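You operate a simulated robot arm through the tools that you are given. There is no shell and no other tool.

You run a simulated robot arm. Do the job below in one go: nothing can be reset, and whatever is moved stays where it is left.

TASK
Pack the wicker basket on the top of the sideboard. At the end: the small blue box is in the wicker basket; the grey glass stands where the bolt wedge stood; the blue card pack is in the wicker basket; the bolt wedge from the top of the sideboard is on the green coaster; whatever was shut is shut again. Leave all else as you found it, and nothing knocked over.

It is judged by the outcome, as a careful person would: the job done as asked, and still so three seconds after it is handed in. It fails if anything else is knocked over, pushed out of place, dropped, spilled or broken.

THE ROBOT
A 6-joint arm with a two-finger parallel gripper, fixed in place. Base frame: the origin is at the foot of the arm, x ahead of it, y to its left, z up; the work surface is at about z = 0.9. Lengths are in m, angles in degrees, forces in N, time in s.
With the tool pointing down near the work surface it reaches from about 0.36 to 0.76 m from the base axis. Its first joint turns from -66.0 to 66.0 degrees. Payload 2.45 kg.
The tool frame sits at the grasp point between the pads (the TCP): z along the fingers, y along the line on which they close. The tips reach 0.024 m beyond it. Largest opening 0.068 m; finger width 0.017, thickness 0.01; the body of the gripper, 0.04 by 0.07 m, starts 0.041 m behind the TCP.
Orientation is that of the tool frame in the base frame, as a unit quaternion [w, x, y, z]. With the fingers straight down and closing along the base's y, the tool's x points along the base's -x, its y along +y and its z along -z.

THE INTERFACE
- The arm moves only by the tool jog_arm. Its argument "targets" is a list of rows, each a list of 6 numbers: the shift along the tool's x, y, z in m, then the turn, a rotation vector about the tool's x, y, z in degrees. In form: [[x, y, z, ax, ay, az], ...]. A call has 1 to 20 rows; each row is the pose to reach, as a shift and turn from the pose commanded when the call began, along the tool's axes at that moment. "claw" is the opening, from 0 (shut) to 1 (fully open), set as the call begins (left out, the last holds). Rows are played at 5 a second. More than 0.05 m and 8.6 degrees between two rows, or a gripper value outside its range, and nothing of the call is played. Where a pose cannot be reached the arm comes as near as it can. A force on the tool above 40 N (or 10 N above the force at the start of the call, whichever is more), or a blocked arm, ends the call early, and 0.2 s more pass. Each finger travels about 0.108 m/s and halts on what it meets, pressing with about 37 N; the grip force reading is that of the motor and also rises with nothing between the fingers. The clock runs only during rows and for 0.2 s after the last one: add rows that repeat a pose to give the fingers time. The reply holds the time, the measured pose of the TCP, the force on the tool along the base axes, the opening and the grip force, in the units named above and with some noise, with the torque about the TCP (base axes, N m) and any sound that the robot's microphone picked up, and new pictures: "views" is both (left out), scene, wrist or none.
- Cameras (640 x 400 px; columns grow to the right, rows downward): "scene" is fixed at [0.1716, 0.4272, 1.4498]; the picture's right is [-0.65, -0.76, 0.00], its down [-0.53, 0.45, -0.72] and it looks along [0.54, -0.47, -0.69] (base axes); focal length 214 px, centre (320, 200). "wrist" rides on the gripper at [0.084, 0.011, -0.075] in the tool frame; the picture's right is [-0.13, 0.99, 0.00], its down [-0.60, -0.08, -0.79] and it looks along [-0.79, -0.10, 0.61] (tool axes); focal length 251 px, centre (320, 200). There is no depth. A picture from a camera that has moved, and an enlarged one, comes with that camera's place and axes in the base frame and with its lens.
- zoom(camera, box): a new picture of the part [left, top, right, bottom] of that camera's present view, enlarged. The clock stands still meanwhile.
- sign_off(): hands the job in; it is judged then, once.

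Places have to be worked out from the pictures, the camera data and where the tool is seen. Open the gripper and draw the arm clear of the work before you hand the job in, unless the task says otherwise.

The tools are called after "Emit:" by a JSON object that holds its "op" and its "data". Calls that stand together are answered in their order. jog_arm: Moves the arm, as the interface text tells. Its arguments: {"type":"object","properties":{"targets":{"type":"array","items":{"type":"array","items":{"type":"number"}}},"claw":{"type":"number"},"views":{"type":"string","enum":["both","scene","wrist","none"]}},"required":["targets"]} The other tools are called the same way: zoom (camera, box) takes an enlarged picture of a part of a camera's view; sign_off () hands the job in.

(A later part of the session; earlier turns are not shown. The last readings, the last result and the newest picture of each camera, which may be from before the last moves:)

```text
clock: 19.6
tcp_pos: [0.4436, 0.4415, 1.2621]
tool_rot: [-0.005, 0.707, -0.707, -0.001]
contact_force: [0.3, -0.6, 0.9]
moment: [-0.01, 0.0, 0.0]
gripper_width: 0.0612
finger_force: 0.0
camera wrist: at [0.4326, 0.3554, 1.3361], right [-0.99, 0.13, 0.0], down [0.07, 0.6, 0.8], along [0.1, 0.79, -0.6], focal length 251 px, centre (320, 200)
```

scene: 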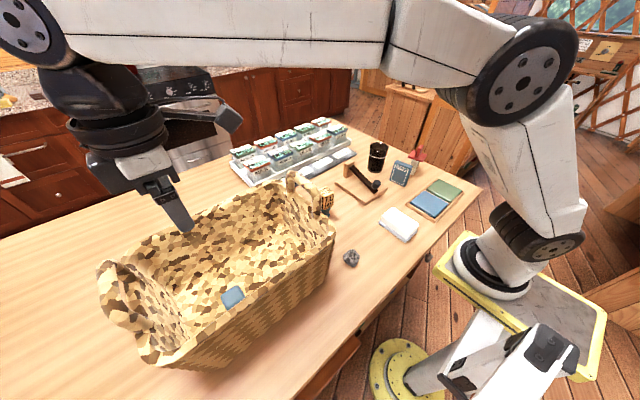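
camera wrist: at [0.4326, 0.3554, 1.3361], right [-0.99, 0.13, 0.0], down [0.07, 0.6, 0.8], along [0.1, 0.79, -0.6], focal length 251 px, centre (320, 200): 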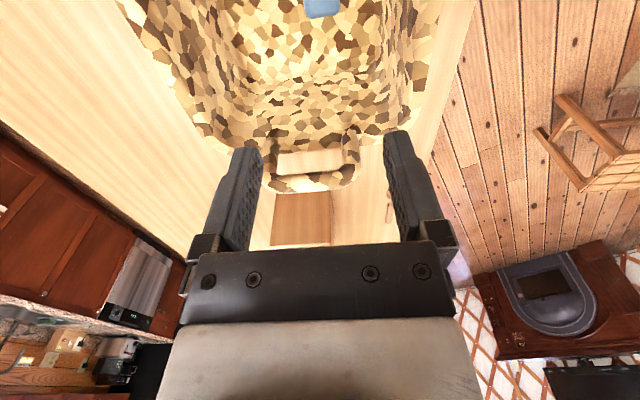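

The blue box lies in the basket and the basket hasn't moved. I take out the small tool tilt, then travel high over to the card pack, turning to match its 12° angle.

Emit:
{"op": "jog_arm", "data": {"targets": [[0, 0, 0, -0.4, 0.4, 0]], "views": "none"}}

Emit:
{"op": "jog_arm", "data": {"targets": [[0.0432, 0.0009, 0, 0, 0, 4.894], [0.0864, 0.0017, 0, 0, 0, 9.788], [0.1297, 0.0026, 0, 0, 0, 14.68], [0.1729, 0.0034, 0, 0, 0, 19.575], [0.2161, 0.0043, 0, 0, 0, 24.47], [0.2593, 0.0051, 0, 0, 0, 29.36], [0.3025, 0.006, 0, 0, 0, 34.26], [0.3457, 0.0068, 0, 0, 0, 39.15], [0.389, 0.0077, 0.0178, 0, 0, 44.04], [0.4322, 0.0085, 0.0355, 0, 0, 48.94], [0.4754, 0.0094, 0.0533, 0, 0, 53.83], [0.5186, 0.0102, 0.071, 0, 0, 58.73], [0.5618, 0.0111, 0.0888, 0, 0, 63.62], [0.6051, 0.0119, 0.1065, 0, 0, 68.51], [0.6483, 0.0128, 0.1243, 0, 0, 73.41], [0.6915, 0.0136, 0.142, 0, 0, 78.3], [0.6915, 0.0136, 0.142, 0, 0, 78.3]], "views": "both"}}

```text
clock: 20.0
tcp_pos: [0.4436, 0.4405, 1.2602]
tool_rot: [0.001, 0.707, -0.707, -0.001]
contact_force: [0.0, 0.3, -0.9]
moment: [0.01, 0.0, 0.01]
gripper_width: 0.0613
finger_force: 0.0
```

```text
clock: 23.6
tcp_pos: [0.43, -0.2553, 1.117]
tool_rot: [-0.001, -0.102, 0.995, 0.001]
contact_force: [0.6, 0.5, -0.6]
moment: [0.04, -0.02, -0.02]
gripper_width: 0.0612
finger_force: 0.1
camera wrist: at [0.3453, -0.2607, 1.1919], right [-0.07, 1.0, 0.0], down [0.61, 0.04, 0.79], along [0.79, 0.06, -0.61], focal length 251 px, centre (320, 200)
```

scene: 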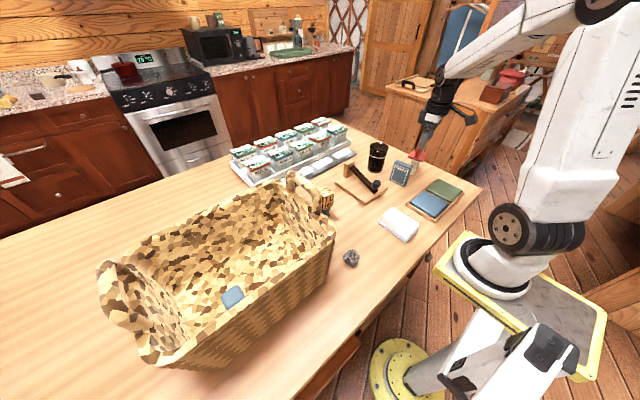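
wrist: 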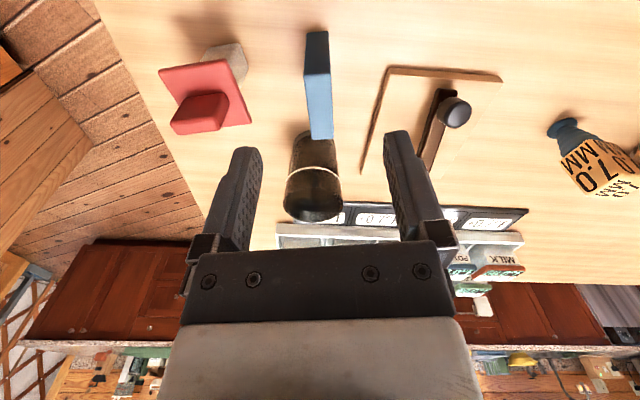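

The cards, wedge and glass are all in view and the card pack is aligned with the fingers. I zoom in to measure each of them.

Emit:
{"op": "zoom", "data": {"camera": "wrist", "box": [140, 10, 360, 150]}}

Emit:
{"op": "zoom", "data": {"camera": "wrist", "box": [240, 100, 400, 240]}}

Emit:
{"op": "zoom", "data": {"camera": "scene", "box": [360, 120, 480, 220]}}

```text
2.86 times, centred on (250, 80) of wrist
camera zoom: at [0.3453, -0.2607, 1.1919], right [-0.07, 1.0, 0.0], down [0.61, 0.04, 0.79], along [0.79, 0.06, -0.61], focal length 718 px, centre (520, 543)
```

zoom: 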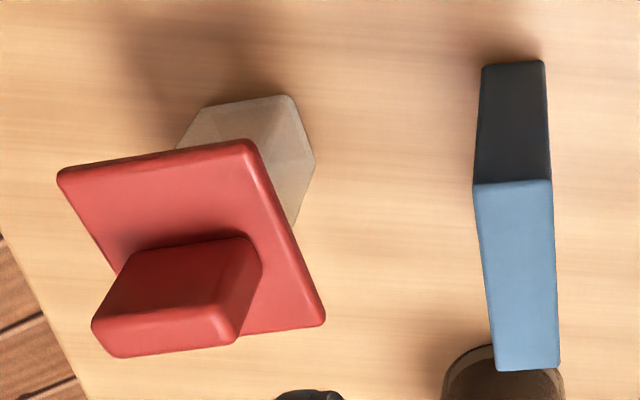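

```text
2.86 times, centred on (320, 170) of wrist
camera zoom: at [0.3453, -0.2607, 1.1919], right [-0.07, 1.0, 0.0], down [0.61, 0.04, 0.79], along [0.79, 0.06, -0.61], focal length 718 px, centre (320, 286)
```

zoom: 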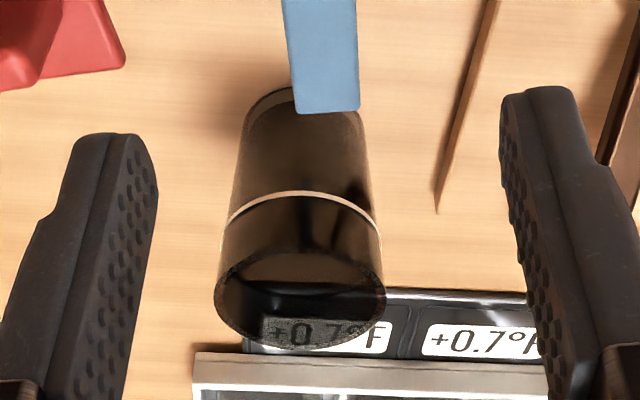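

```text
4.00 times, centred on (420, 170) of scene
camera zoom: at [0.1716, 0.4272, 1.4498], right [-0.65, -0.76, 0.0], down [-0.53, 0.45, -0.72], along [0.54, -0.47, -0.69], focal length 858 px, centre (-80, 320)
```

zoom: 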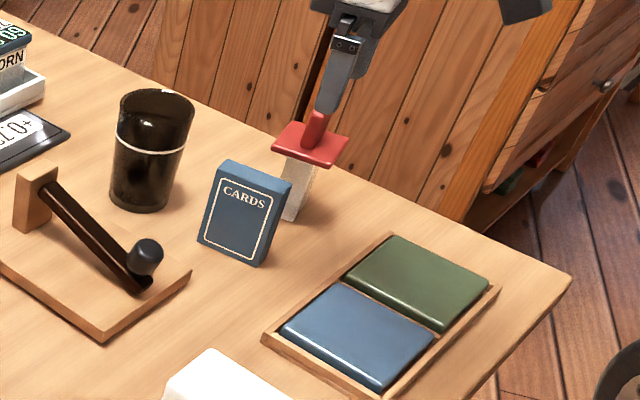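

The measurements are:
- **Card pack:** centre about (0.477, −0.250), 2.2 cm thick, top at z≈0.987.
- **Wedge:** stem near (0.473, −0.351), rotated about 13°, with a red plate at z≈0.983 and handle top at about 1.02.
- **Glass:** near (0.592, −0.25), rim about 7.5 cm and base about 6 cm.

I hover just above the card pack to check alignment.

Emit:
{"op": "jog_arm", "data": {"targets": [[-0.0235, -0.0022, 0.02, 0, 0, 0], [-0.0471, -0.0044, 0.04, 0, 0, 0], [-0.0471, -0.0044, 0.057, 0, 0, 0], [-0.0471, -0.0044, 0.057, 0, 0, 0]], "views": "both"}}

Emit:
{"op": "zoom", "data": {"camera": "wrist", "box": [200, 0, 440, 180]}}

Emit:
{"op": "zoom", "data": {"camera": "scene", "box": [350, 110, 470, 210]}}

```text
clock: 24.6
tcp_pos: [0.4757, -0.247, 1.0596]
tool_rot: [-0.001, -0.101, 0.995, 0.001]
contact_force: [-0.6, 0.6, -0.9]
moment: [0.01, -0.01, 0.0]
gripper_width: 0.0612
finger_force: 0.2
camera wrist: at [0.3915, -0.2541, 1.1342], right [-0.07, 1.0, 0.0], down [0.61, 0.04, 0.79], along [0.79, 0.06, -0.61], focal length 251 px, centre (320, 200)
```

scene: 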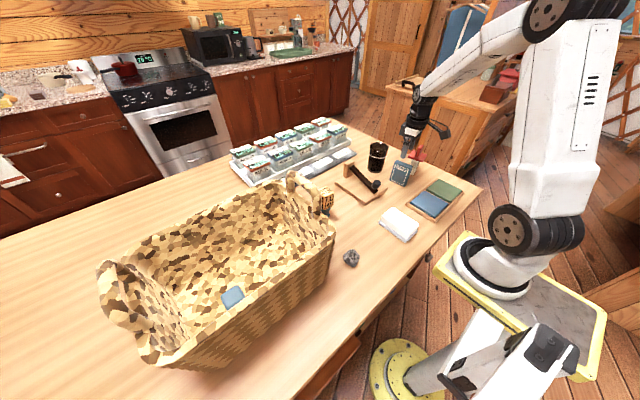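
wrist: 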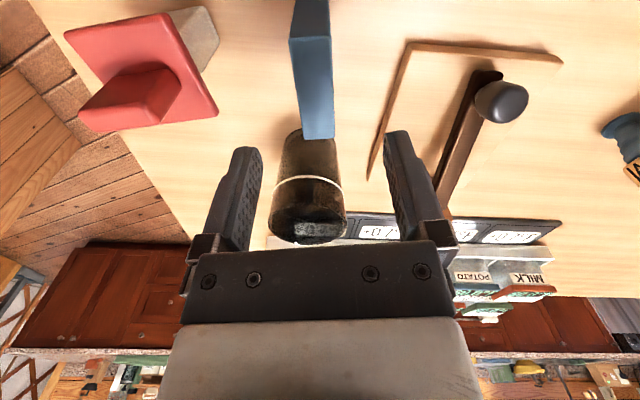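

```text
2.22 times, centred on (320, 90) of wrist
camera zoom: at [0.3915, -0.2541, 1.1342], right [-0.07, 1.0, 0.0], down [0.61, 0.04, 0.79], along [0.79, 0.06, -0.61], focal length 559 px, centre (320, 444)
```

zoom: 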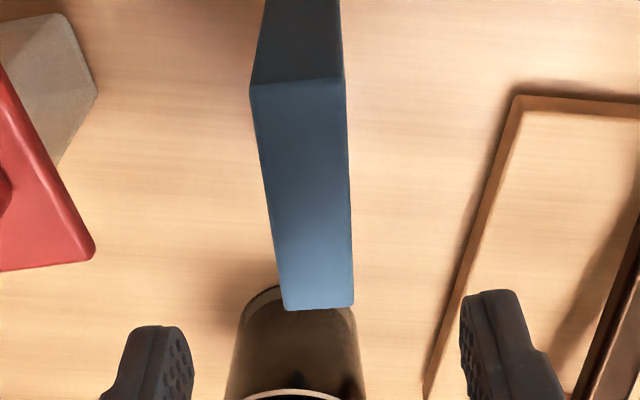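

```text
4.00 times, centred on (410, 160) of scene
camera zoom: at [0.1716, 0.4272, 1.4498], right [-0.65, -0.76, 0.0], down [-0.53, 0.45, -0.72], along [0.54, -0.47, -0.69], focal length 858 px, centre (-40, 360)
```

zoom: 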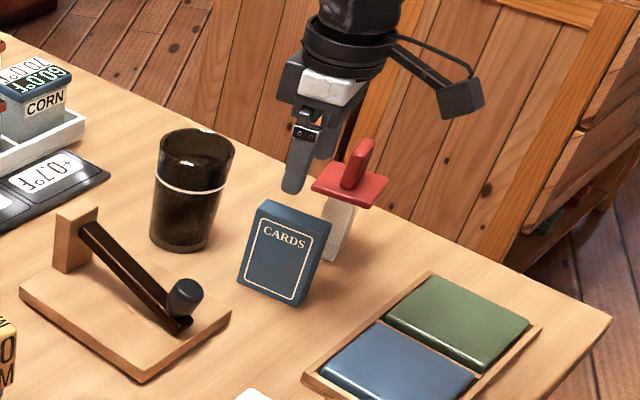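

The card pack is angled about 8.8° and centred 3 mm towards −y of the tool. I correct yaw and offset and descend to TCP z≈0.955.

Emit:
{"op": "jog_arm", "data": {"targets": [[-0.0008, -0.003, 0.015, 0, 0, 2.9], [-0.0008, -0.003, 0.045, 0, 0, 2.9], [-0.0008, -0.003, 0.075, 0, 0, 2.9], [-0.0008, -0.003, 0.1046, 0, 0, 2.9], [-0.0008, -0.003, 0.1046, 0, 0, 2.9]], "views": "both"}}

```text
clock: 25.8
tcp_pos: [0.4739, -0.2478, 0.9534]
tool_rot: [-0.001, -0.077, 0.997, 0.001]
contact_force: [0.0, -0.7, 0.6]
moment: [0.02, 0.03, 0.0]
gripper_width: 0.061
finger_force: 0.2
camera wrist: at [0.3909, -0.2508, 1.0298], right [-0.02, 1.0, 0.0], down [0.61, 0.01, 0.79], along [0.79, 0.02, -0.61], focal length 251 px, centre (320, 200)
```

scene: 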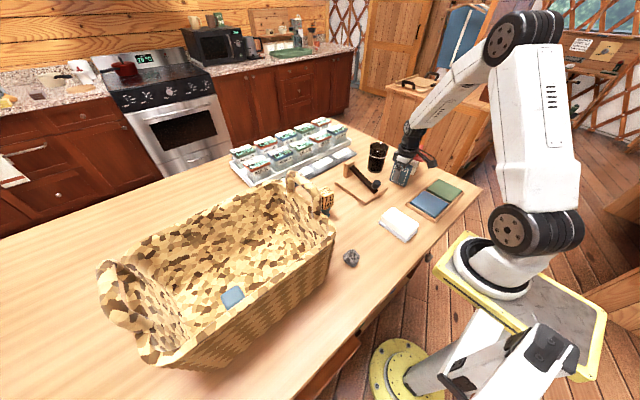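
wrist: 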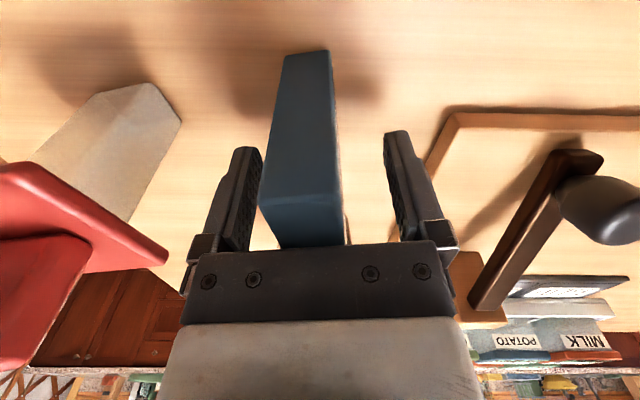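

The card pack sits between the fingers, about 2 mm off centre. I nudge the tool and then close on it.

Emit:
{"op": "jog_arm", "data": {"targets": [[0, -0.0017, 0, 0, 0, 0], [0, -0.0017, 0, 0, 0, 0]], "views": "none"}}

Emit:
{"op": "jog_arm", "data": {"targets": [[0, 0, 0, 0, 0, 0], [0, 0, 0, 0, 0, 0], [0, 0, 0, 0, 0, 0], [0, 0, 0, 0, 0, 0]], "claw": 0.15, "views": "both"}}

```text
clock: 26.4
tcp_pos: [0.4762, -0.2515, 0.9548]
tool_rot: [0.0, -0.077, 0.997, 0.002]
contact_force: [-0.1, 0.2, 1.0]
moment: [0.01, 0.0, 0.0]
gripper_width: 0.0613
finger_force: 0.1
```

```text
clock: 27.4
tcp_pos: [0.4772, -0.2495, 0.9542]
tool_rot: [0.0, -0.077, 0.997, 0.001]
contact_force: [-0.3, -0.4, -0.1]
moment: [0.02, -0.02, -0.02]
gripper_width: 0.0227
finger_force: 37.3
camera wrist: at [0.3916, -0.253, 1.0302], right [-0.02, 1.0, 0.0], down [0.61, 0.01, 0.79], along [0.79, 0.02, -0.61], focal length 251 px, centre (320, 200)
```

scene: 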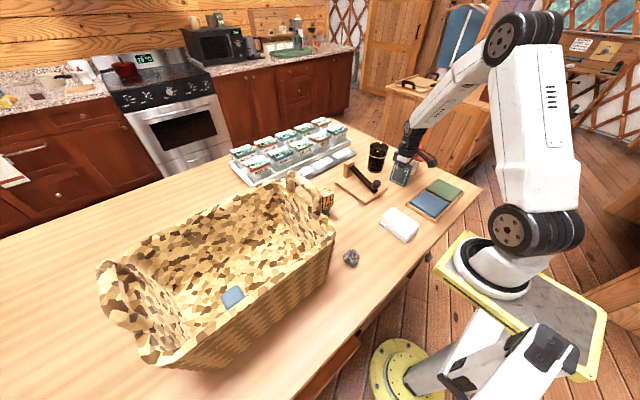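
wrist: 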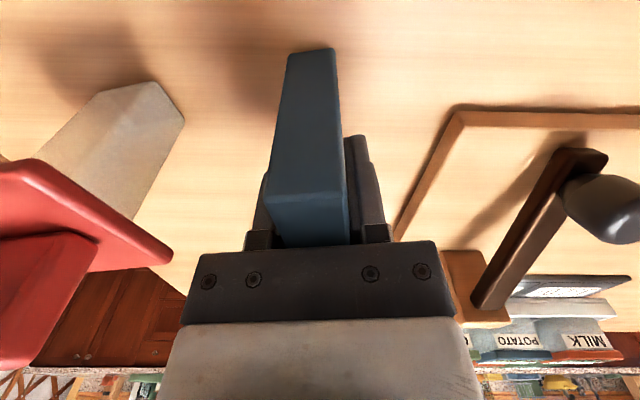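

The cards are gripped at 22.7 mm width. I lift straight up to z≈1.28 so they clear everything.

Emit:
{"op": "jog_arm", "data": {"targets": [[0, 0, -0.01, 0, 0, 0], [0, 0, -0.045, 0, 0, 0], [0, 0, -0.09, 0, 0, 0], [0, 0, -0.135, 0, 0, 0], [0, 0, -0.18, 0, 0, 0], [0, 0, -0.225, 0, 0, 0], [0, 0, -0.27, 0, 0, 0], [0, 0, -0.31, 0, 0, 0], [0, 0, -0.326, 0, 0, 0]], "views": "both"}}

```text
clock: 29.4
tcp_pos: [0.4795, -0.2505, 1.2811]
tool_rot: [0.0, -0.077, 0.997, 0.001]
contact_force: [-0.1, -0.1, -0.8]
moment: [0.01, 0.02, 0.04]
gripper_width: 0.0226
finger_force: 37.0
camera wrist: at [0.3947, -0.2533, 1.3566], right [-0.02, 1.0, 0.0], down [0.61, 0.01, 0.79], along [0.79, 0.02, -0.61], focal length 251 px, centre (320, 200)
```

scene: 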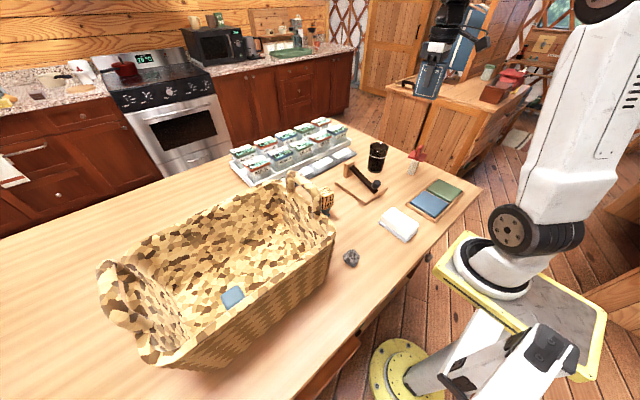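
wrist: 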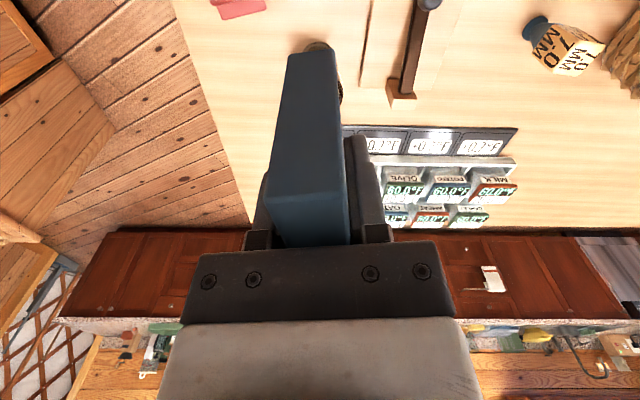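

The card pack is off the table and clear. I carry it over the basket, turning so its long side lies along the basket's length, to a spot beside the box at about (0.515, 0.44).

Emit:
{"op": "jog_arm", "data": {"targets": [[-0.0088, 0.0423, 0, 0, 0, -5.075], [-0.0176, 0.0846, 0, 0, 0, -10.15], [-0.0264, 0.1269, 0, 0, 0, -15.225], [-0.0352, 0.1692, 0, 0, 0, -20.3], [-0.044, 0.2115, 0, 0, 0, -25.375], [-0.0528, 0.2538, 0, 0, 0, -30.45], [-0.0616, 0.2961, 0, 0, 0, -35.525], [-0.0704, 0.3384, 0, 0, 0, -40.6], [-0.0791, 0.3807, 0, 0, 0, -45.675], [-0.0879, 0.423, 0, 0, 0, -50.75], [-0.0967, 0.4653, 0, 0, 0, -55.825], [-0.1055, 0.5076, 0, 0, 0, -60.9], [-0.1143, 0.5499, 0, 0, 0, -65.975], [-0.1231, 0.5922, 0, 0, 0, -71.05], [-0.1319, 0.6345, 0, 0, 0, -76.125], [-0.1407, 0.6768, 0, 0, 0, -81.2], [-0.1407, 0.6768, 0, 0, 0, -81.2]], "views": "both"}}

Emit:
{"op": "zoom", "data": {"camera": "scene", "box": [360, 120, 480, 220]}}

Emit:
{"op": "zoom", "data": {"camera": "wrist", "box": [110, 0, 450, 210]}}

```text
clock: 33.0
tcp_pos: [0.5087, 0.4368, 1.2801]
tool_rot: [0.001, 0.708, -0.706, -0.001]
contact_force: [-1.3, -0.5, -1.3]
moment: [-0.02, 0.02, 0.0]
gripper_width: 0.0224
finger_force: 36.9
out of reach, approached as far as the arm can: row 16, 17
camera wrist: at [0.4984, 0.3524, 1.3545], right [-0.99, 0.13, 0.0], down [0.08, 0.6, 0.79], along [0.1, 0.79, -0.61], focal length 251 px, centre (320, 200)
```

scene: 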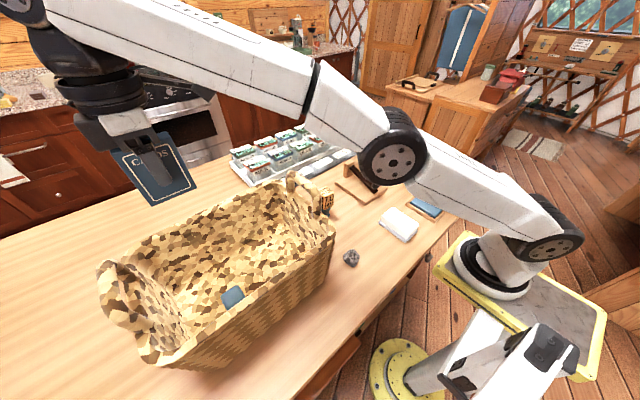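
wrist: 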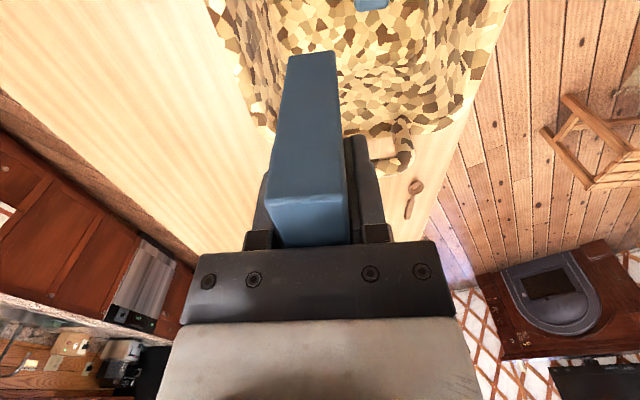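

```text
4.00 times, centred on (420, 170) of scene
camera zoom: at [0.1716, 0.4272, 1.4498], right [-0.65, -0.76, 0.0], down [-0.53, 0.45, -0.72], along [0.54, -0.47, -0.69], focal length 858 px, centre (-80, 320)
```

zoom: 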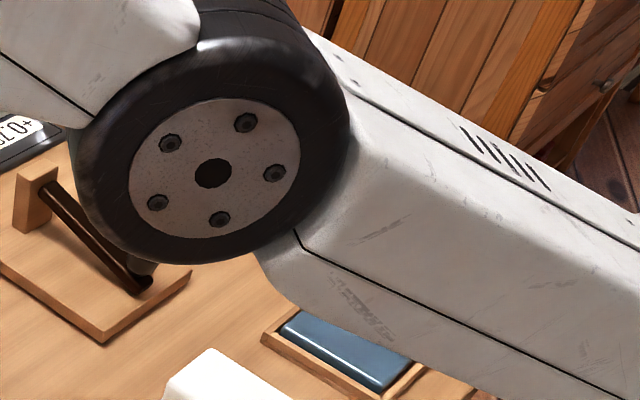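

```text
1.88 times, centred on (280, 105) of wrist
camera zoom: at [0.4984, 0.3524, 1.3545], right [-0.99, 0.13, 0.0], down [0.08, 0.6, 0.79], along [0.1, 0.79, -0.61], focal length 473 px, centre (395, 379)
```

zoom: 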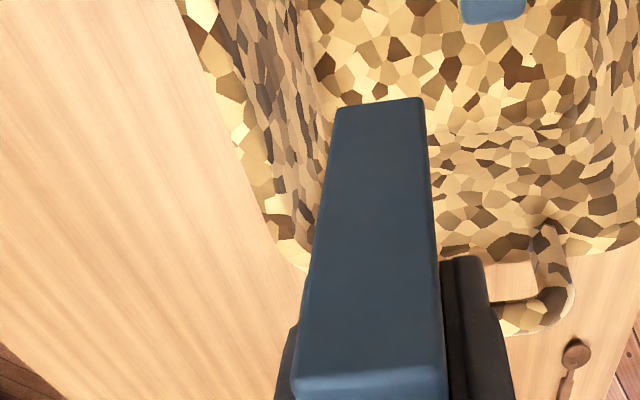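

At this height the arm is at its reach limit, and the cards are at about (0.509, 0.437), well inside the basket outline. I lower vertically to TCP z≈1.03, with the card bottom at about 0.975, and check.

Emit:
{"op": "jog_arm", "data": {"targets": [[0, 0, 0.03, 0, 0, 0], [0, 0, 0.07, 0, 0, 0], [0, 0, 0.11, 0, 0, 0], [0, 0, 0.15, 0, 0, 0], [0, 0, 0.19, 0, 0, 0], [0, 0, 0.225, 0, 0, 0], [0, 0, 0.25, 0, 0, 0], [0, 0, 0.25, 0, 0, 0]], "views": "both"}}

Emit:
{"op": "zoom", "data": {"camera": "scene", "box": [80, 140, 380, 380]}}

```text
clock: 34.8
tcp_pos: [0.5123, 0.4397, 1.03]
tool_rot: [0.0, 0.707, -0.707, -0.001]
contact_force: [0.0, 0.3, -1.5]
moment: [0.0, 0.01, -0.01]
gripper_width: 0.0227
finger_force: 37.1
camera wrist: at [0.5012, 0.3545, 1.1057], right [-0.99, 0.13, 0.0], down [0.08, 0.6, 0.79], along [0.1, 0.79, -0.61], focal length 251 px, centre (320, 200)
```

scene: 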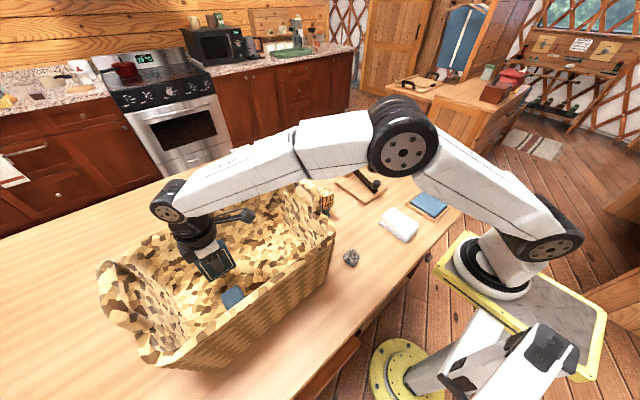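
wrist: 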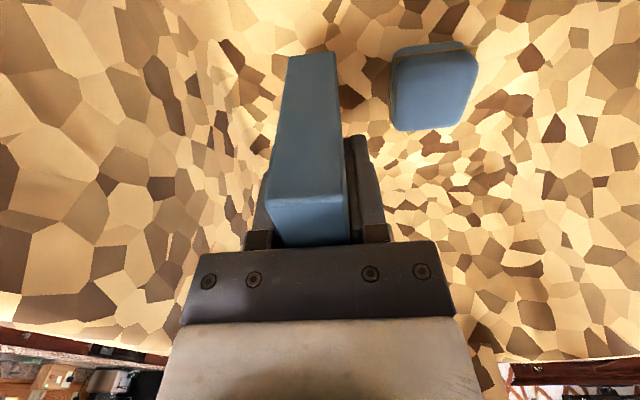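

```text
1.67 times, centred on (230, 260) of scene
camera zoom: at [0.1716, 0.4272, 1.4498], right [-0.65, -0.76, 0.0], down [-0.53, 0.45, -0.72], along [0.54, -0.47, -0.69], focal length 358 px, centre (470, 100)
```

zoom: 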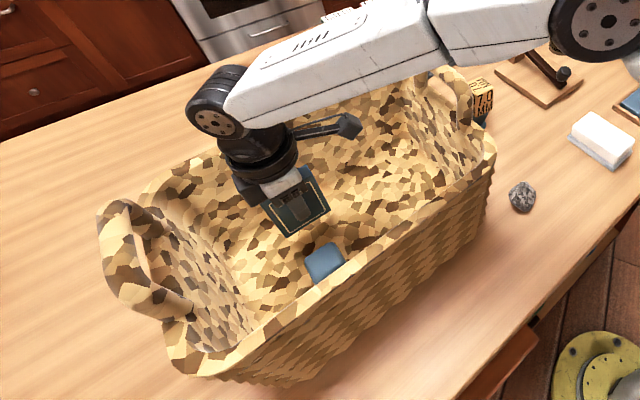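

There is clear space beside the blue box. I lower the last part slowly with small steps until the card pack touches the basket floor.

Emit:
{"op": "jog_arm", "data": {"targets": [[0, 0, 0.012, 0, 0, 0], [0, 0, 0.024, 0, 0, 0], [0, 0, 0.032, 0, 0, 0], [0, 0, 0.036, 0, 0, 0], [0, 0, 0.038, 0, 0, 0], [0, 0, 0.04, 0, 0, 0], [0, 0, 0.0415, 0, 0, 0]], "views": "wrist"}}

```text
clock: 36.4
tcp_pos: [0.5109, 0.4375, 0.9903]
tool_rot: [-0.001, 0.707, -0.707, -0.001]
contact_force: [0.2, -1.9, 2.3]
moment: [-0.06, -0.04, -0.05]
gripper_width: 0.0225
finger_force: 37.0
camera wrist: at [0.5003, 0.3527, 1.0646], right [-0.99, 0.13, 0.0], down [0.08, 0.6, 0.79], along [0.1, 0.79, -0.61], focal length 251 px, centre (320, 200)
```

wrist: 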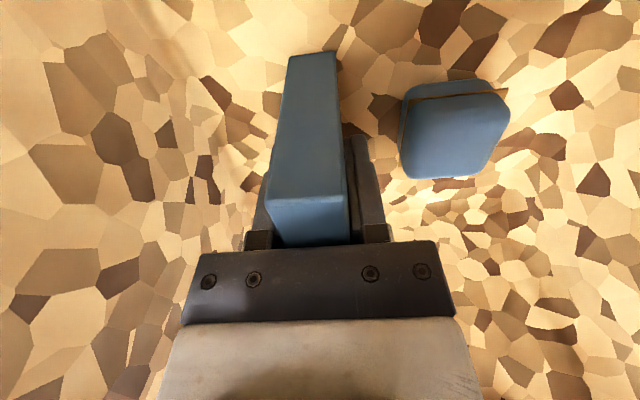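

The load has shifted from −1.5 N to +2.3 N, so the card pack is touching the floor. I go 1 mm further and open just enough to release it.

Emit:
{"op": "jog_arm", "data": {"targets": [[0, 0, 0.001, 0, 0, 0], [0, 0, 0.001, 0, 0, 0]], "views": "none"}}

Emit:
{"op": "jog_arm", "data": {"targets": [[0, 0, 0, 0, 0, 0], [0, 0, 0, 0, 0, 0], [0, 0, 0, 0, 0, 0]], "claw": 0.62, "views": "both"}}

```text
clock: 37.0
tcp_pos: [0.5108, 0.4371, 0.9892]
tool_rot: [0.001, -0.707, 0.708, 0.0]
contact_force: [-2.9, -3.1, 11.5]
moment: [-0.58, 0.06, -0.05]
gripper_width: 0.0227
finger_force: 37.1
```

```text
clock: 37.8
tcp_pos: [0.5107, 0.4376, 0.9881]
tool_rot: [0.0, -0.707, 0.707, 0.001]
contact_force: [-0.1, 0.8, 0.1]
moment: [0.02, 0.0, 0.01]
gripper_width: 0.0424
finger_force: 0.0
camera wrist: at [0.5001, 0.3526, 1.0631], right [-0.99, 0.13, 0.0], down [0.08, 0.6, 0.79], along [0.1, 0.79, -0.61], focal length 251 px, centre (320, 200)
```

scene: 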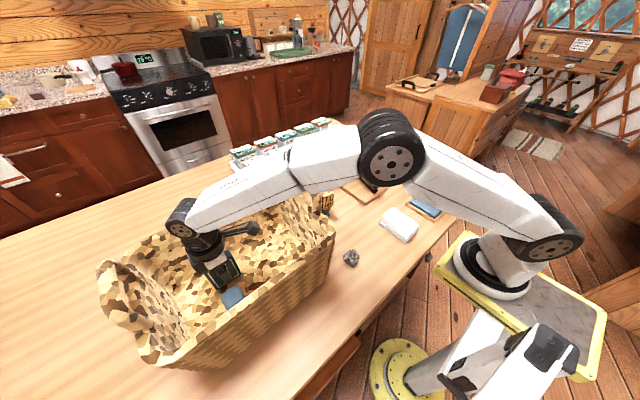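
wrist: 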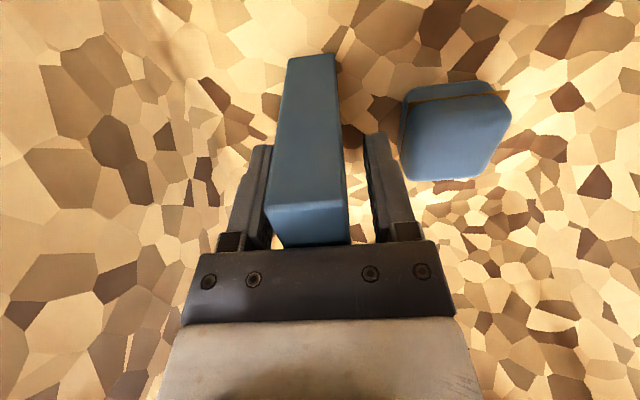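

The card pack stands released, closer to the +x finger. I shift 4 mm in +x to centre the opening, then rise slowly and watch that it stays put.

Emit:
{"op": "jog_arm", "data": {"targets": [[0, -0.002, 0, 0, 0, 0], [0, -0.004, 0, 0, 0, 0], [0, -0.004, 0, 0, 0, 0]], "views": "wrist"}}

Emit:
{"op": "jog_arm", "data": {"targets": [[0, 0, -0.015, 0, 0, 0], [0, 0, -0.03, 0, 0, 0], [0, 0, -0.05, 0, 0, 0], [0, 0, -0.07, 0, 0, 0]], "views": "wrist"}}

```text
clock: 38.6
tcp_pos: [0.5139, 0.4382, 0.9879]
tool_rot: [0.001, -0.707, 0.707, 0.0]
contact_force: [0.3, 0.6, -0.4]
moment: [-0.02, 0.02, -0.03]
gripper_width: 0.0421
finger_force: 0.0
camera wrist: at [0.5043, 0.3525, 1.0628], right [-0.99, 0.13, 0.0], down [0.08, 0.6, 0.79], along [0.1, 0.79, -0.61], focal length 251 px, centre (320, 200)
```

wrist: 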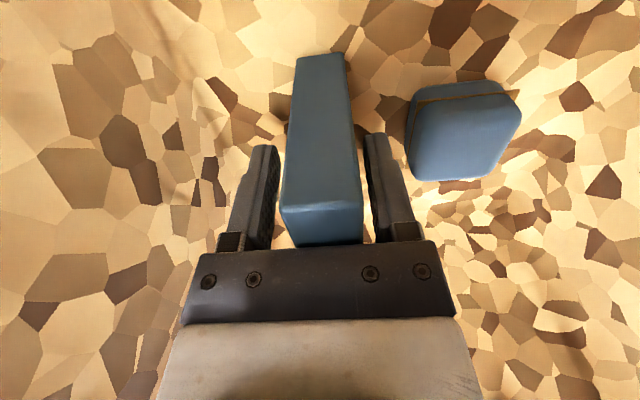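

```text
clock: 39.6
tcp_pos: [0.514, 0.4365, 1.058]
tool_rot: [0.0, -0.707, 0.707, 0.001]
contact_force: [-0.1, 0.0, 0.2]
moment: [0.03, 0.01, 0.01]
gripper_width: 0.0425
finger_force: 0.1
camera wrist: at [0.5035, 0.3522, 1.1332], right [-0.99, 0.13, 0.0], down [0.08, 0.6, 0.79], along [0.1, 0.79, -0.61], focal length 251 px, centre (320, 200)
```

wrist: 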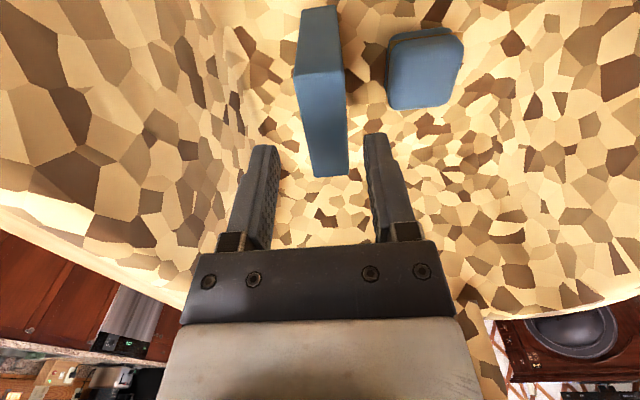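

The card pack stands by itself next to the blue box. I rise out of the basket before heading to the wedge.

Emit:
{"op": "jog_arm", "data": {"targets": [[0, 0, -0.045, 0, 0, 0], [0, 0, -0.09, 0, 0, 0], [0, 0, -0.135, 0, 0, 0], [0, 0, -0.175, 0, 0, 0], [0, 0, -0.192, 0, 0, 0]], "views": "both"}}

Emit:
{"op": "zoom", "data": {"camera": "scene", "box": [80, 160, 360, 380]}}

```text
clock: 40.8
tcp_pos: [0.5146, 0.4377, 1.25]
tool_rot: [0.0, 0.707, -0.707, -0.001]
contact_force: [0.1, -0.6, 0.1]
moment: [0.02, -0.02, 0.01]
gripper_width: 0.0423
finger_force: 0.0
camera wrist: at [0.5054, 0.3524, 1.3248], right [-0.99, 0.13, 0.0], down [0.08, 0.6, 0.79], along [0.1, 0.79, -0.61], focal length 251 px, centre (320, 200)
```

scene: 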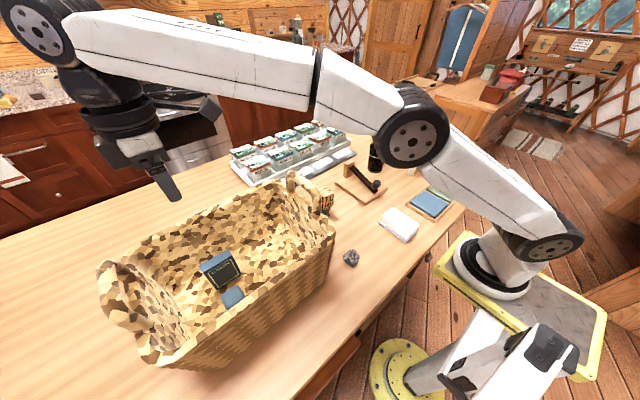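
wrist: 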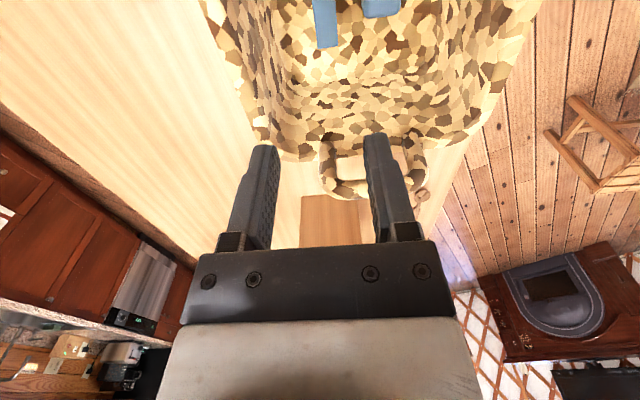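

```text
1.82 times, centred on (220, 270) of scene
camera zoom: at [0.1716, 0.4272, 1.4498], right [-0.65, -0.76, 0.0], down [-0.53, 0.45, -0.72], along [0.54, -0.47, -0.69], focal length 390 px, centre (502, 73)
```

zoom: 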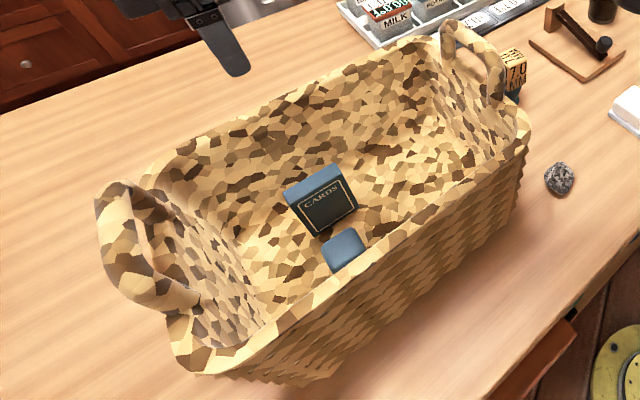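

Both packed items are in the basket. Next I travel to the red-handled bolt wedge, turning the tool so the fingers close across its thin handle and the camera sits on the +y side, and hover at z≈1.12.

Emit:
{"op": "jog_arm", "data": {"targets": [[0.0395, 0.0018, 0, 0, 0, 8.355], [0.079, 0.0035, 0, 0, 0, 16.71], [0.1185, 0.0053, 0, 0, 0, 25.065], [0.158, 0.007, 0, 0, 0, 33.42], [0.1975, 0.0088, 0, 0, 0, 41.775], [0.237, 0.0105, 0, 0, 0, 50.13], [0.2765, 0.0123, 0, 0, 0, 58.485], [0.316, 0.014, 0, 0, 0, 66.84], [0.3555, 0.0158, 0, 0, 0, 75.195], [0.395, 0.0175, 0.0118, 0, 0, 83.55], [0.4345, 0.0193, 0.0236, 0, 0, 91.905], [0.474, 0.021, 0.0355, 0, 0, 100.26], [0.5135, 0.0228, 0.0473, 0, 0, 108.615], [0.553, 0.0245, 0.0591, 0, 0, 116.97], [0.5925, 0.0263, 0.0709, 0, 0, 125.325], [0.632, 0.028, 0.0827, 0, 0, 133.68], [0.6715, 0.0298, 0.0945, 0, 0, 142.035], [0.711, 0.0315, 0.1064, 0, 0, 150.39], [0.7505, 0.0333, 0.1182, 0, 0, 158.745], [0.79, 0.035, 0.13, 0, 0, 167.1]], "claw": 0.75, "views": "both"}}

Emit:
{"op": "zoom", "data": {"camera": "wrist", "box": [190, 0, 450, 180]}}

Emit:
{"op": "zoom", "data": {"camera": "scene", "box": [360, 100, 480, 220]}}

```text
clock: 45.0
tcp_pos: [0.4818, -0.354, 1.118]
tool_rot: [-0.001, 0.624, 0.782, 0.0]
contact_force: [-0.2, 0.3, -0.4]
moment: [0.01, -0.01, 0.0]
gripper_width: 0.0511
finger_force: 0.1
camera wrist: at [0.4718, -0.2693, 1.1934], right [1.0, 0.09, 0.0], down [0.06, -0.61, 0.79], along [0.07, -0.79, -0.61], focal length 251 px, centre (320, 200)
```

scene: 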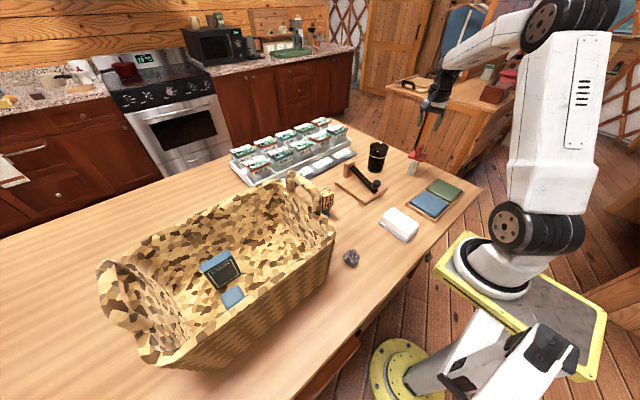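
wrist: 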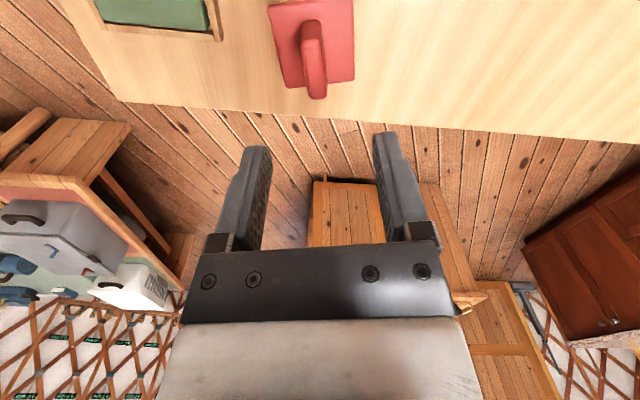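

```text
2.22 times, centred on (320, 90) of wrist
camera zoom: at [0.4718, -0.2693, 1.1934], right [1.0, 0.09, 0.0], down [0.06, -0.61, 0.79], along [0.07, -0.79, -0.61], focal length 559 px, centre (320, 444)
```

zoom: 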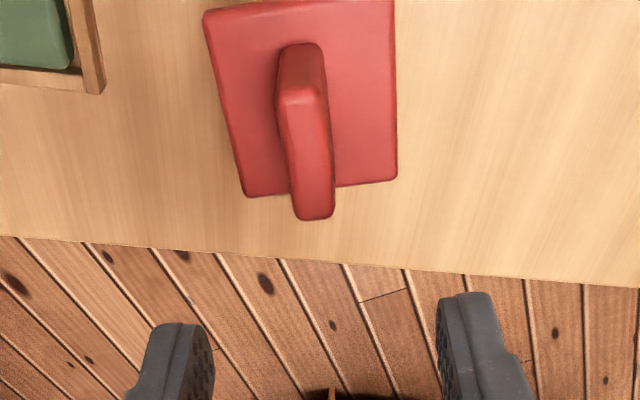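

```text
3.33 times, centred on (420, 160) of scene
camera zoom: at [0.1716, 0.4272, 1.4499], right [-0.65, -0.76, 0.0], down [-0.53, 0.45, -0.72], along [0.54, -0.47, -0.69], focal length 715 px, centre (-13, 333)
```

zoom: 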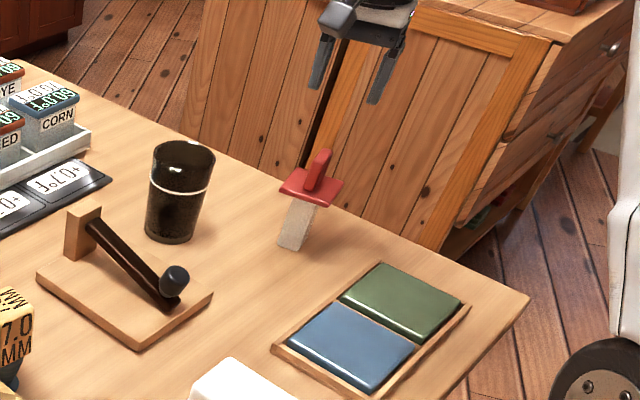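

The handle is 12 mm thick, aligned with the fingers, and about 3 mm off centre. The red plate is at z≈0.985 and the handle top at about 1.02. I correct the offset and descend so the fingertips stop about 5 mm above the plate.

Emit:
{"op": "jog_arm", "data": {"targets": [[0.0021, -0.0028, 0.03, 0, 0, 0], [0.0021, -0.0028, 0.06, 0, 0, 0], [0.0021, -0.0028, 0.085, 0, 0, 0], [0.0021, -0.0028, 0.1, 0, 0, 0], [0.0021, -0.0028, 0.1035, 0, 0, 0], [0.0021, -0.0028, 0.1035, 0, 0, 0]], "views": "both"}}

Emit:
{"op": "zoom", "data": {"camera": "wrist", "box": [210, 60, 430, 260]}}

Emit:
{"op": "zoom", "data": {"camera": "scene", "box": [370, 110, 470, 200]}}

```text
clock: 46.4
tcp_pos: [0.4761, -0.3509, 1.0149]
tool_rot: [-0.001, 0.623, 0.782, 0.0]
contact_force: [-1.1, 0.2, 0.7]
moment: [0.03, -0.02, 0.04]
gripper_width: 0.0509
finger_force: 0.0
camera wrist: at [0.4684, -0.2676, 1.0899], right [1.0, 0.1, 0.0], down [0.06, -0.61, 0.79], along [0.07, -0.79, -0.61], focal length 251 px, centre (320, 200)
```

scene: 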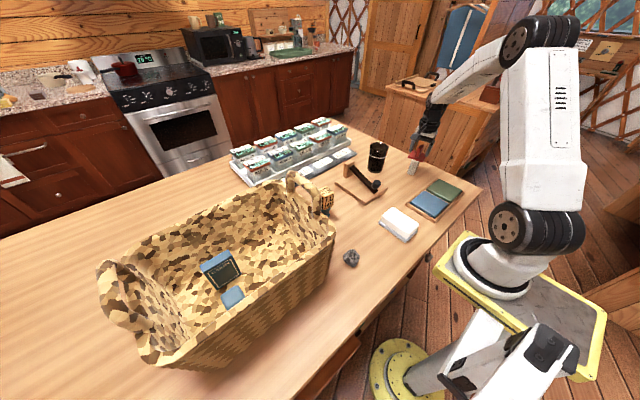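
wrist: 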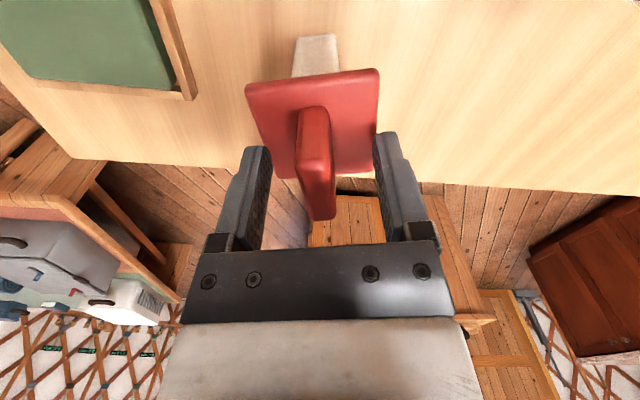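

```text
2.00 times, centred on (320, 160) of wrist
camera zoom: at [0.4684, -0.2676, 1.0899], right [1.0, 0.1, 0.0], down [0.06, -0.61, 0.79], along [0.07, -0.79, -0.61], focal length 503 px, centre (320, 280)
```

zoom: 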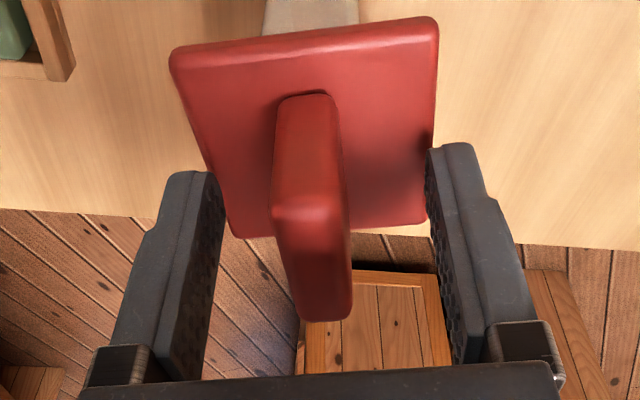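

```text
4.44 times, centred on (420, 155) of scene
camera zoom: at [0.1716, 0.4272, 1.4498], right [-0.65, -0.76, 0.0], down [-0.53, 0.45, -0.72], along [0.54, -0.47, -0.69], focal length 953 px, centre (-124, 400)
```

zoom: 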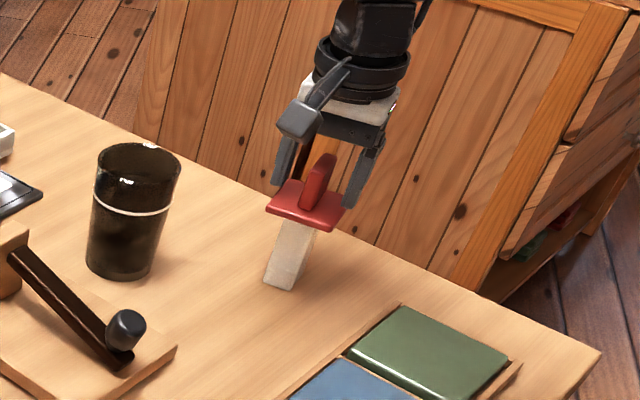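

The handle is between the fingers with about 2 mm offset, and the wedge axis is at about (0.4765, −0.3505), which is the glass's target. I nudge the tool and close on the handle.

Emit:
{"op": "jog_arm", "data": {"targets": [[0, -0.002, 0, 0, 0, 0], [0, -0.002, 0, 0, 0, 0]], "views": "none"}}

Emit:
{"op": "jog_arm", "data": {"targets": [[0, 0, 0, 0, 0, 0], [0, 0, 0, 0, 0, 0], [0, 0, 0, 0, 0, 0], [0, 0, 0, 0, 0, 0]], "claw": 0.05, "views": "both"}}

```text
clock: 47.0
tcp_pos: [0.4742, -0.3515, 1.0143]
tool_rot: [-0.001, 0.623, 0.782, 0.0]
contact_force: [-0.7, 0.4, 0.6]
moment: [0.0, 0.02, 0.02]
gripper_width: 0.0509
finger_force: 0.1
```

```text
clock: 48.0
tcp_pos: [0.474, -0.3518, 1.0143]
tool_rot: [-0.001, 0.624, 0.782, 0.001]
contact_force: [0.2, 0.0, -0.4]
moment: [0.01, -0.03, 0.02]
gripper_width: 0.013
finger_force: 33.2
camera wrist: at [0.4663, -0.2681, 1.0899], right [1.0, 0.1, 0.0], down [0.06, -0.61, 0.79], along [0.07, -0.79, -0.61], focal length 251 px, centre (320, 200)
```

scene: 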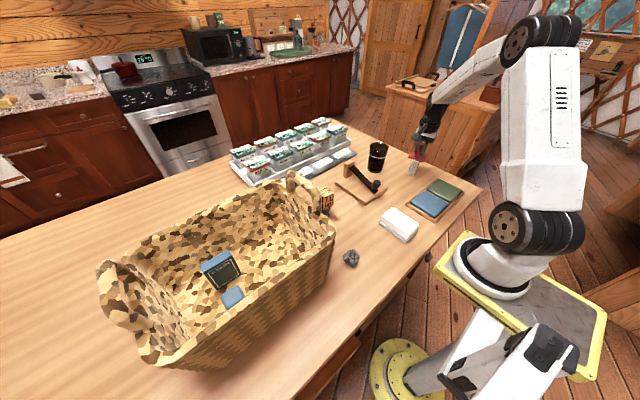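
wrist: 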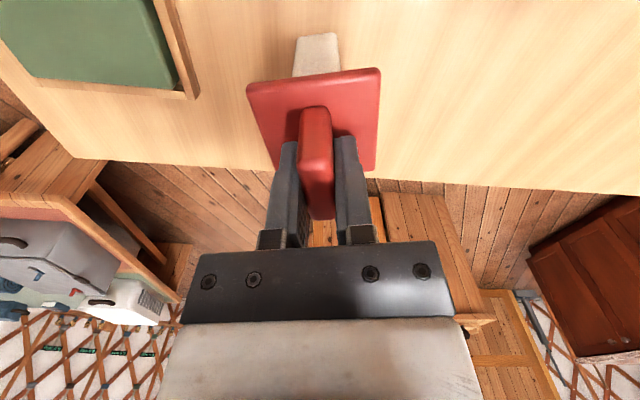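

The wedge handle is gripped at 13 mm. I lift it straight up about 7 cm and check that it hangs level.

Emit:
{"op": "jog_arm", "data": {"targets": [[0, 0, -0.006, 0, 0, 0], [0, 0, -0.02, 0, 0, 0], [0, 0, -0.045, 0, 0, 0], [0, 0, -0.07, 0, 0, 0], [0, 0, -0.07, 0, 0, 0]], "views": "both"}}

Emit:
{"op": "zoom", "data": {"camera": "scene", "box": [370, 90, 490, 220]}}

```text
clock: 49.2
tcp_pos: [0.4751, -0.3506, 1.0852]
tool_rot: [-0.001, 0.624, 0.782, 0.0]
contact_force: [0.3, -0.2, -0.7]
moment: [0.0, -0.02, -0.01]
gripper_width: 0.0131
finger_force: 33.3
camera wrist: at [0.4668, -0.2669, 1.1615], right [1.0, 0.1, 0.0], down [0.06, -0.61, 0.79], along [0.07, -0.79, -0.61], focal length 251 px, centre (320, 200)
```

scene: 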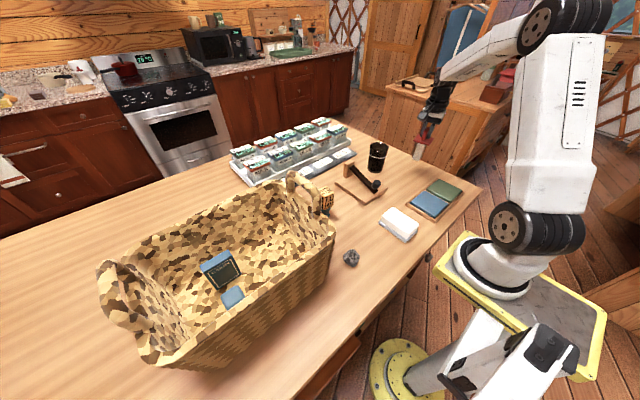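
wrist: 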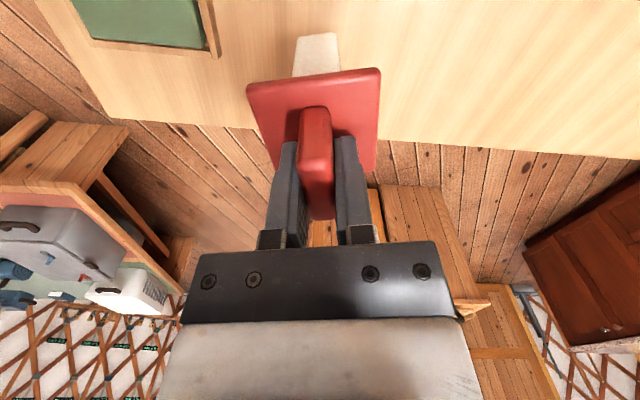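

```text
3.08 times, centred on (430, 155) of scene
camera zoom: at [0.1716, 0.4272, 1.4498], right [-0.65, -0.76, 0.0], down [-0.53, 0.45, -0.72], along [0.54, -0.47, -0.69], focal length 660 px, centre (-18, 338)
```

zoom: 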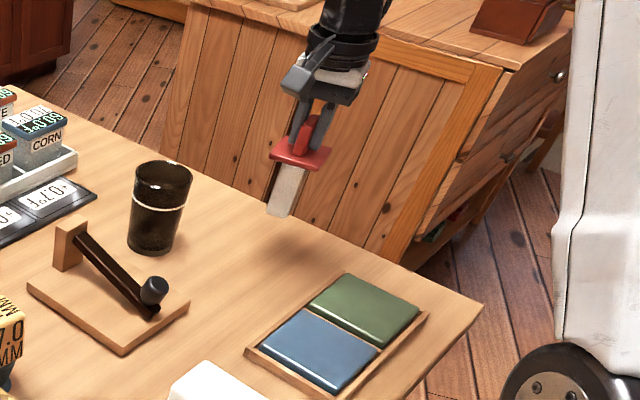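

The wedge hangs level. I carry it horizontally over the green coaster centre at about (0.325, −0.330).

Emit:
{"op": "jog_arm", "data": {"targets": [[0.0107, -0.0283, 0, 0, 0, 0], [0.0215, -0.0566, 0, 0, 0, 0], [0.0322, -0.085, 0, 0, 0, 0], [0.043, -0.1133, 0, 0, 0, 0], [0.0537, -0.1416, 0, 0, 0, 0], [0.0537, -0.1416, 0, 0, 0, 0]], "views": "both"}}

Emit:
{"op": "zoom", "data": {"camera": "scene", "box": [370, 110, 490, 230]}}

Emit:
{"op": "zoom", "data": {"camera": "wrist", "box": [190, 0, 450, 200]}}

```text
clock: 50.6
tcp_pos: [0.3255, -0.3301, 1.0848]
tool_rot: [-0.001, 0.623, 0.782, 0.0]
contact_force: [0.1, -0.5, 0.2]
moment: [-0.01, 0.0, -0.03]
gripper_width: 0.0131
finger_force: 33.2
camera wrist: at [0.3177, -0.2471, 1.1605], right [1.0, 0.1, 0.0], down [0.06, -0.61, 0.79], along [0.07, -0.79, -0.61], focal length 251 px, centre (320, 200)
```

scene: 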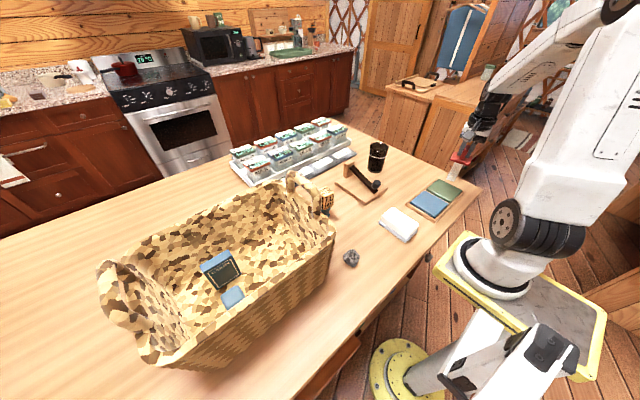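
wrist: 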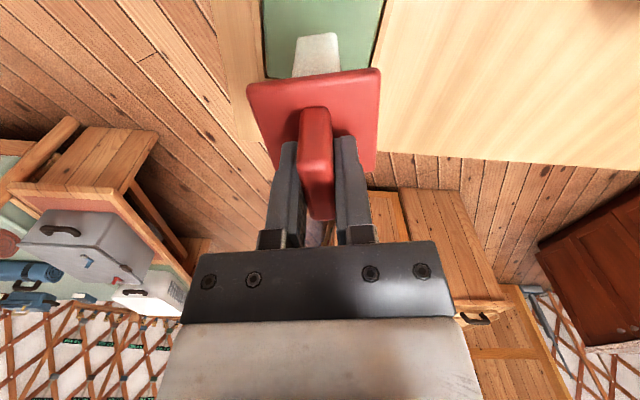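

```text
3.33 times, centred on (430, 170) of scene
camera zoom: at [0.1716, 0.4272, 1.4498], right [-0.65, -0.76, 0.0], down [-0.53, 0.45, -0.72], along [0.54, -0.47, -0.69], focal length 715 px, centre (-47, 300)
```

zoom: 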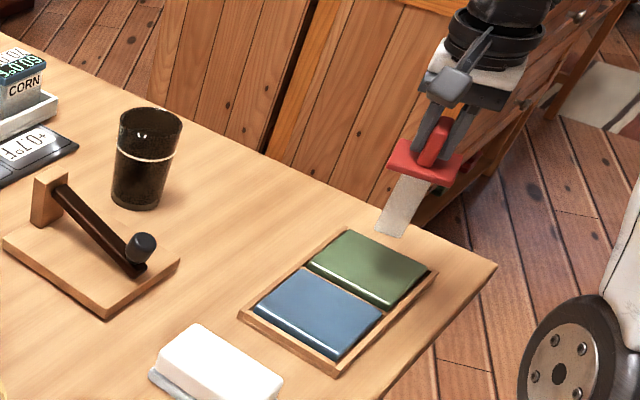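

```text
2.00 times, centred on (320, 100) of wrist
camera zoom: at [0.3177, -0.2471, 1.1605], right [1.0, 0.1, 0.0], down [0.06, -0.61, 0.79], along [0.07, -0.79, -0.61], focal length 503 px, centre (320, 400)
```

zoom: 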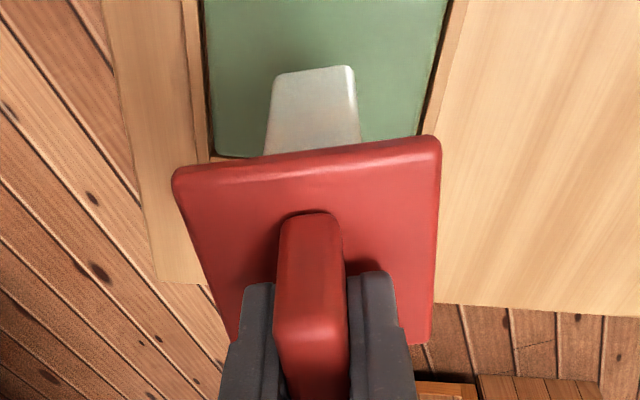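

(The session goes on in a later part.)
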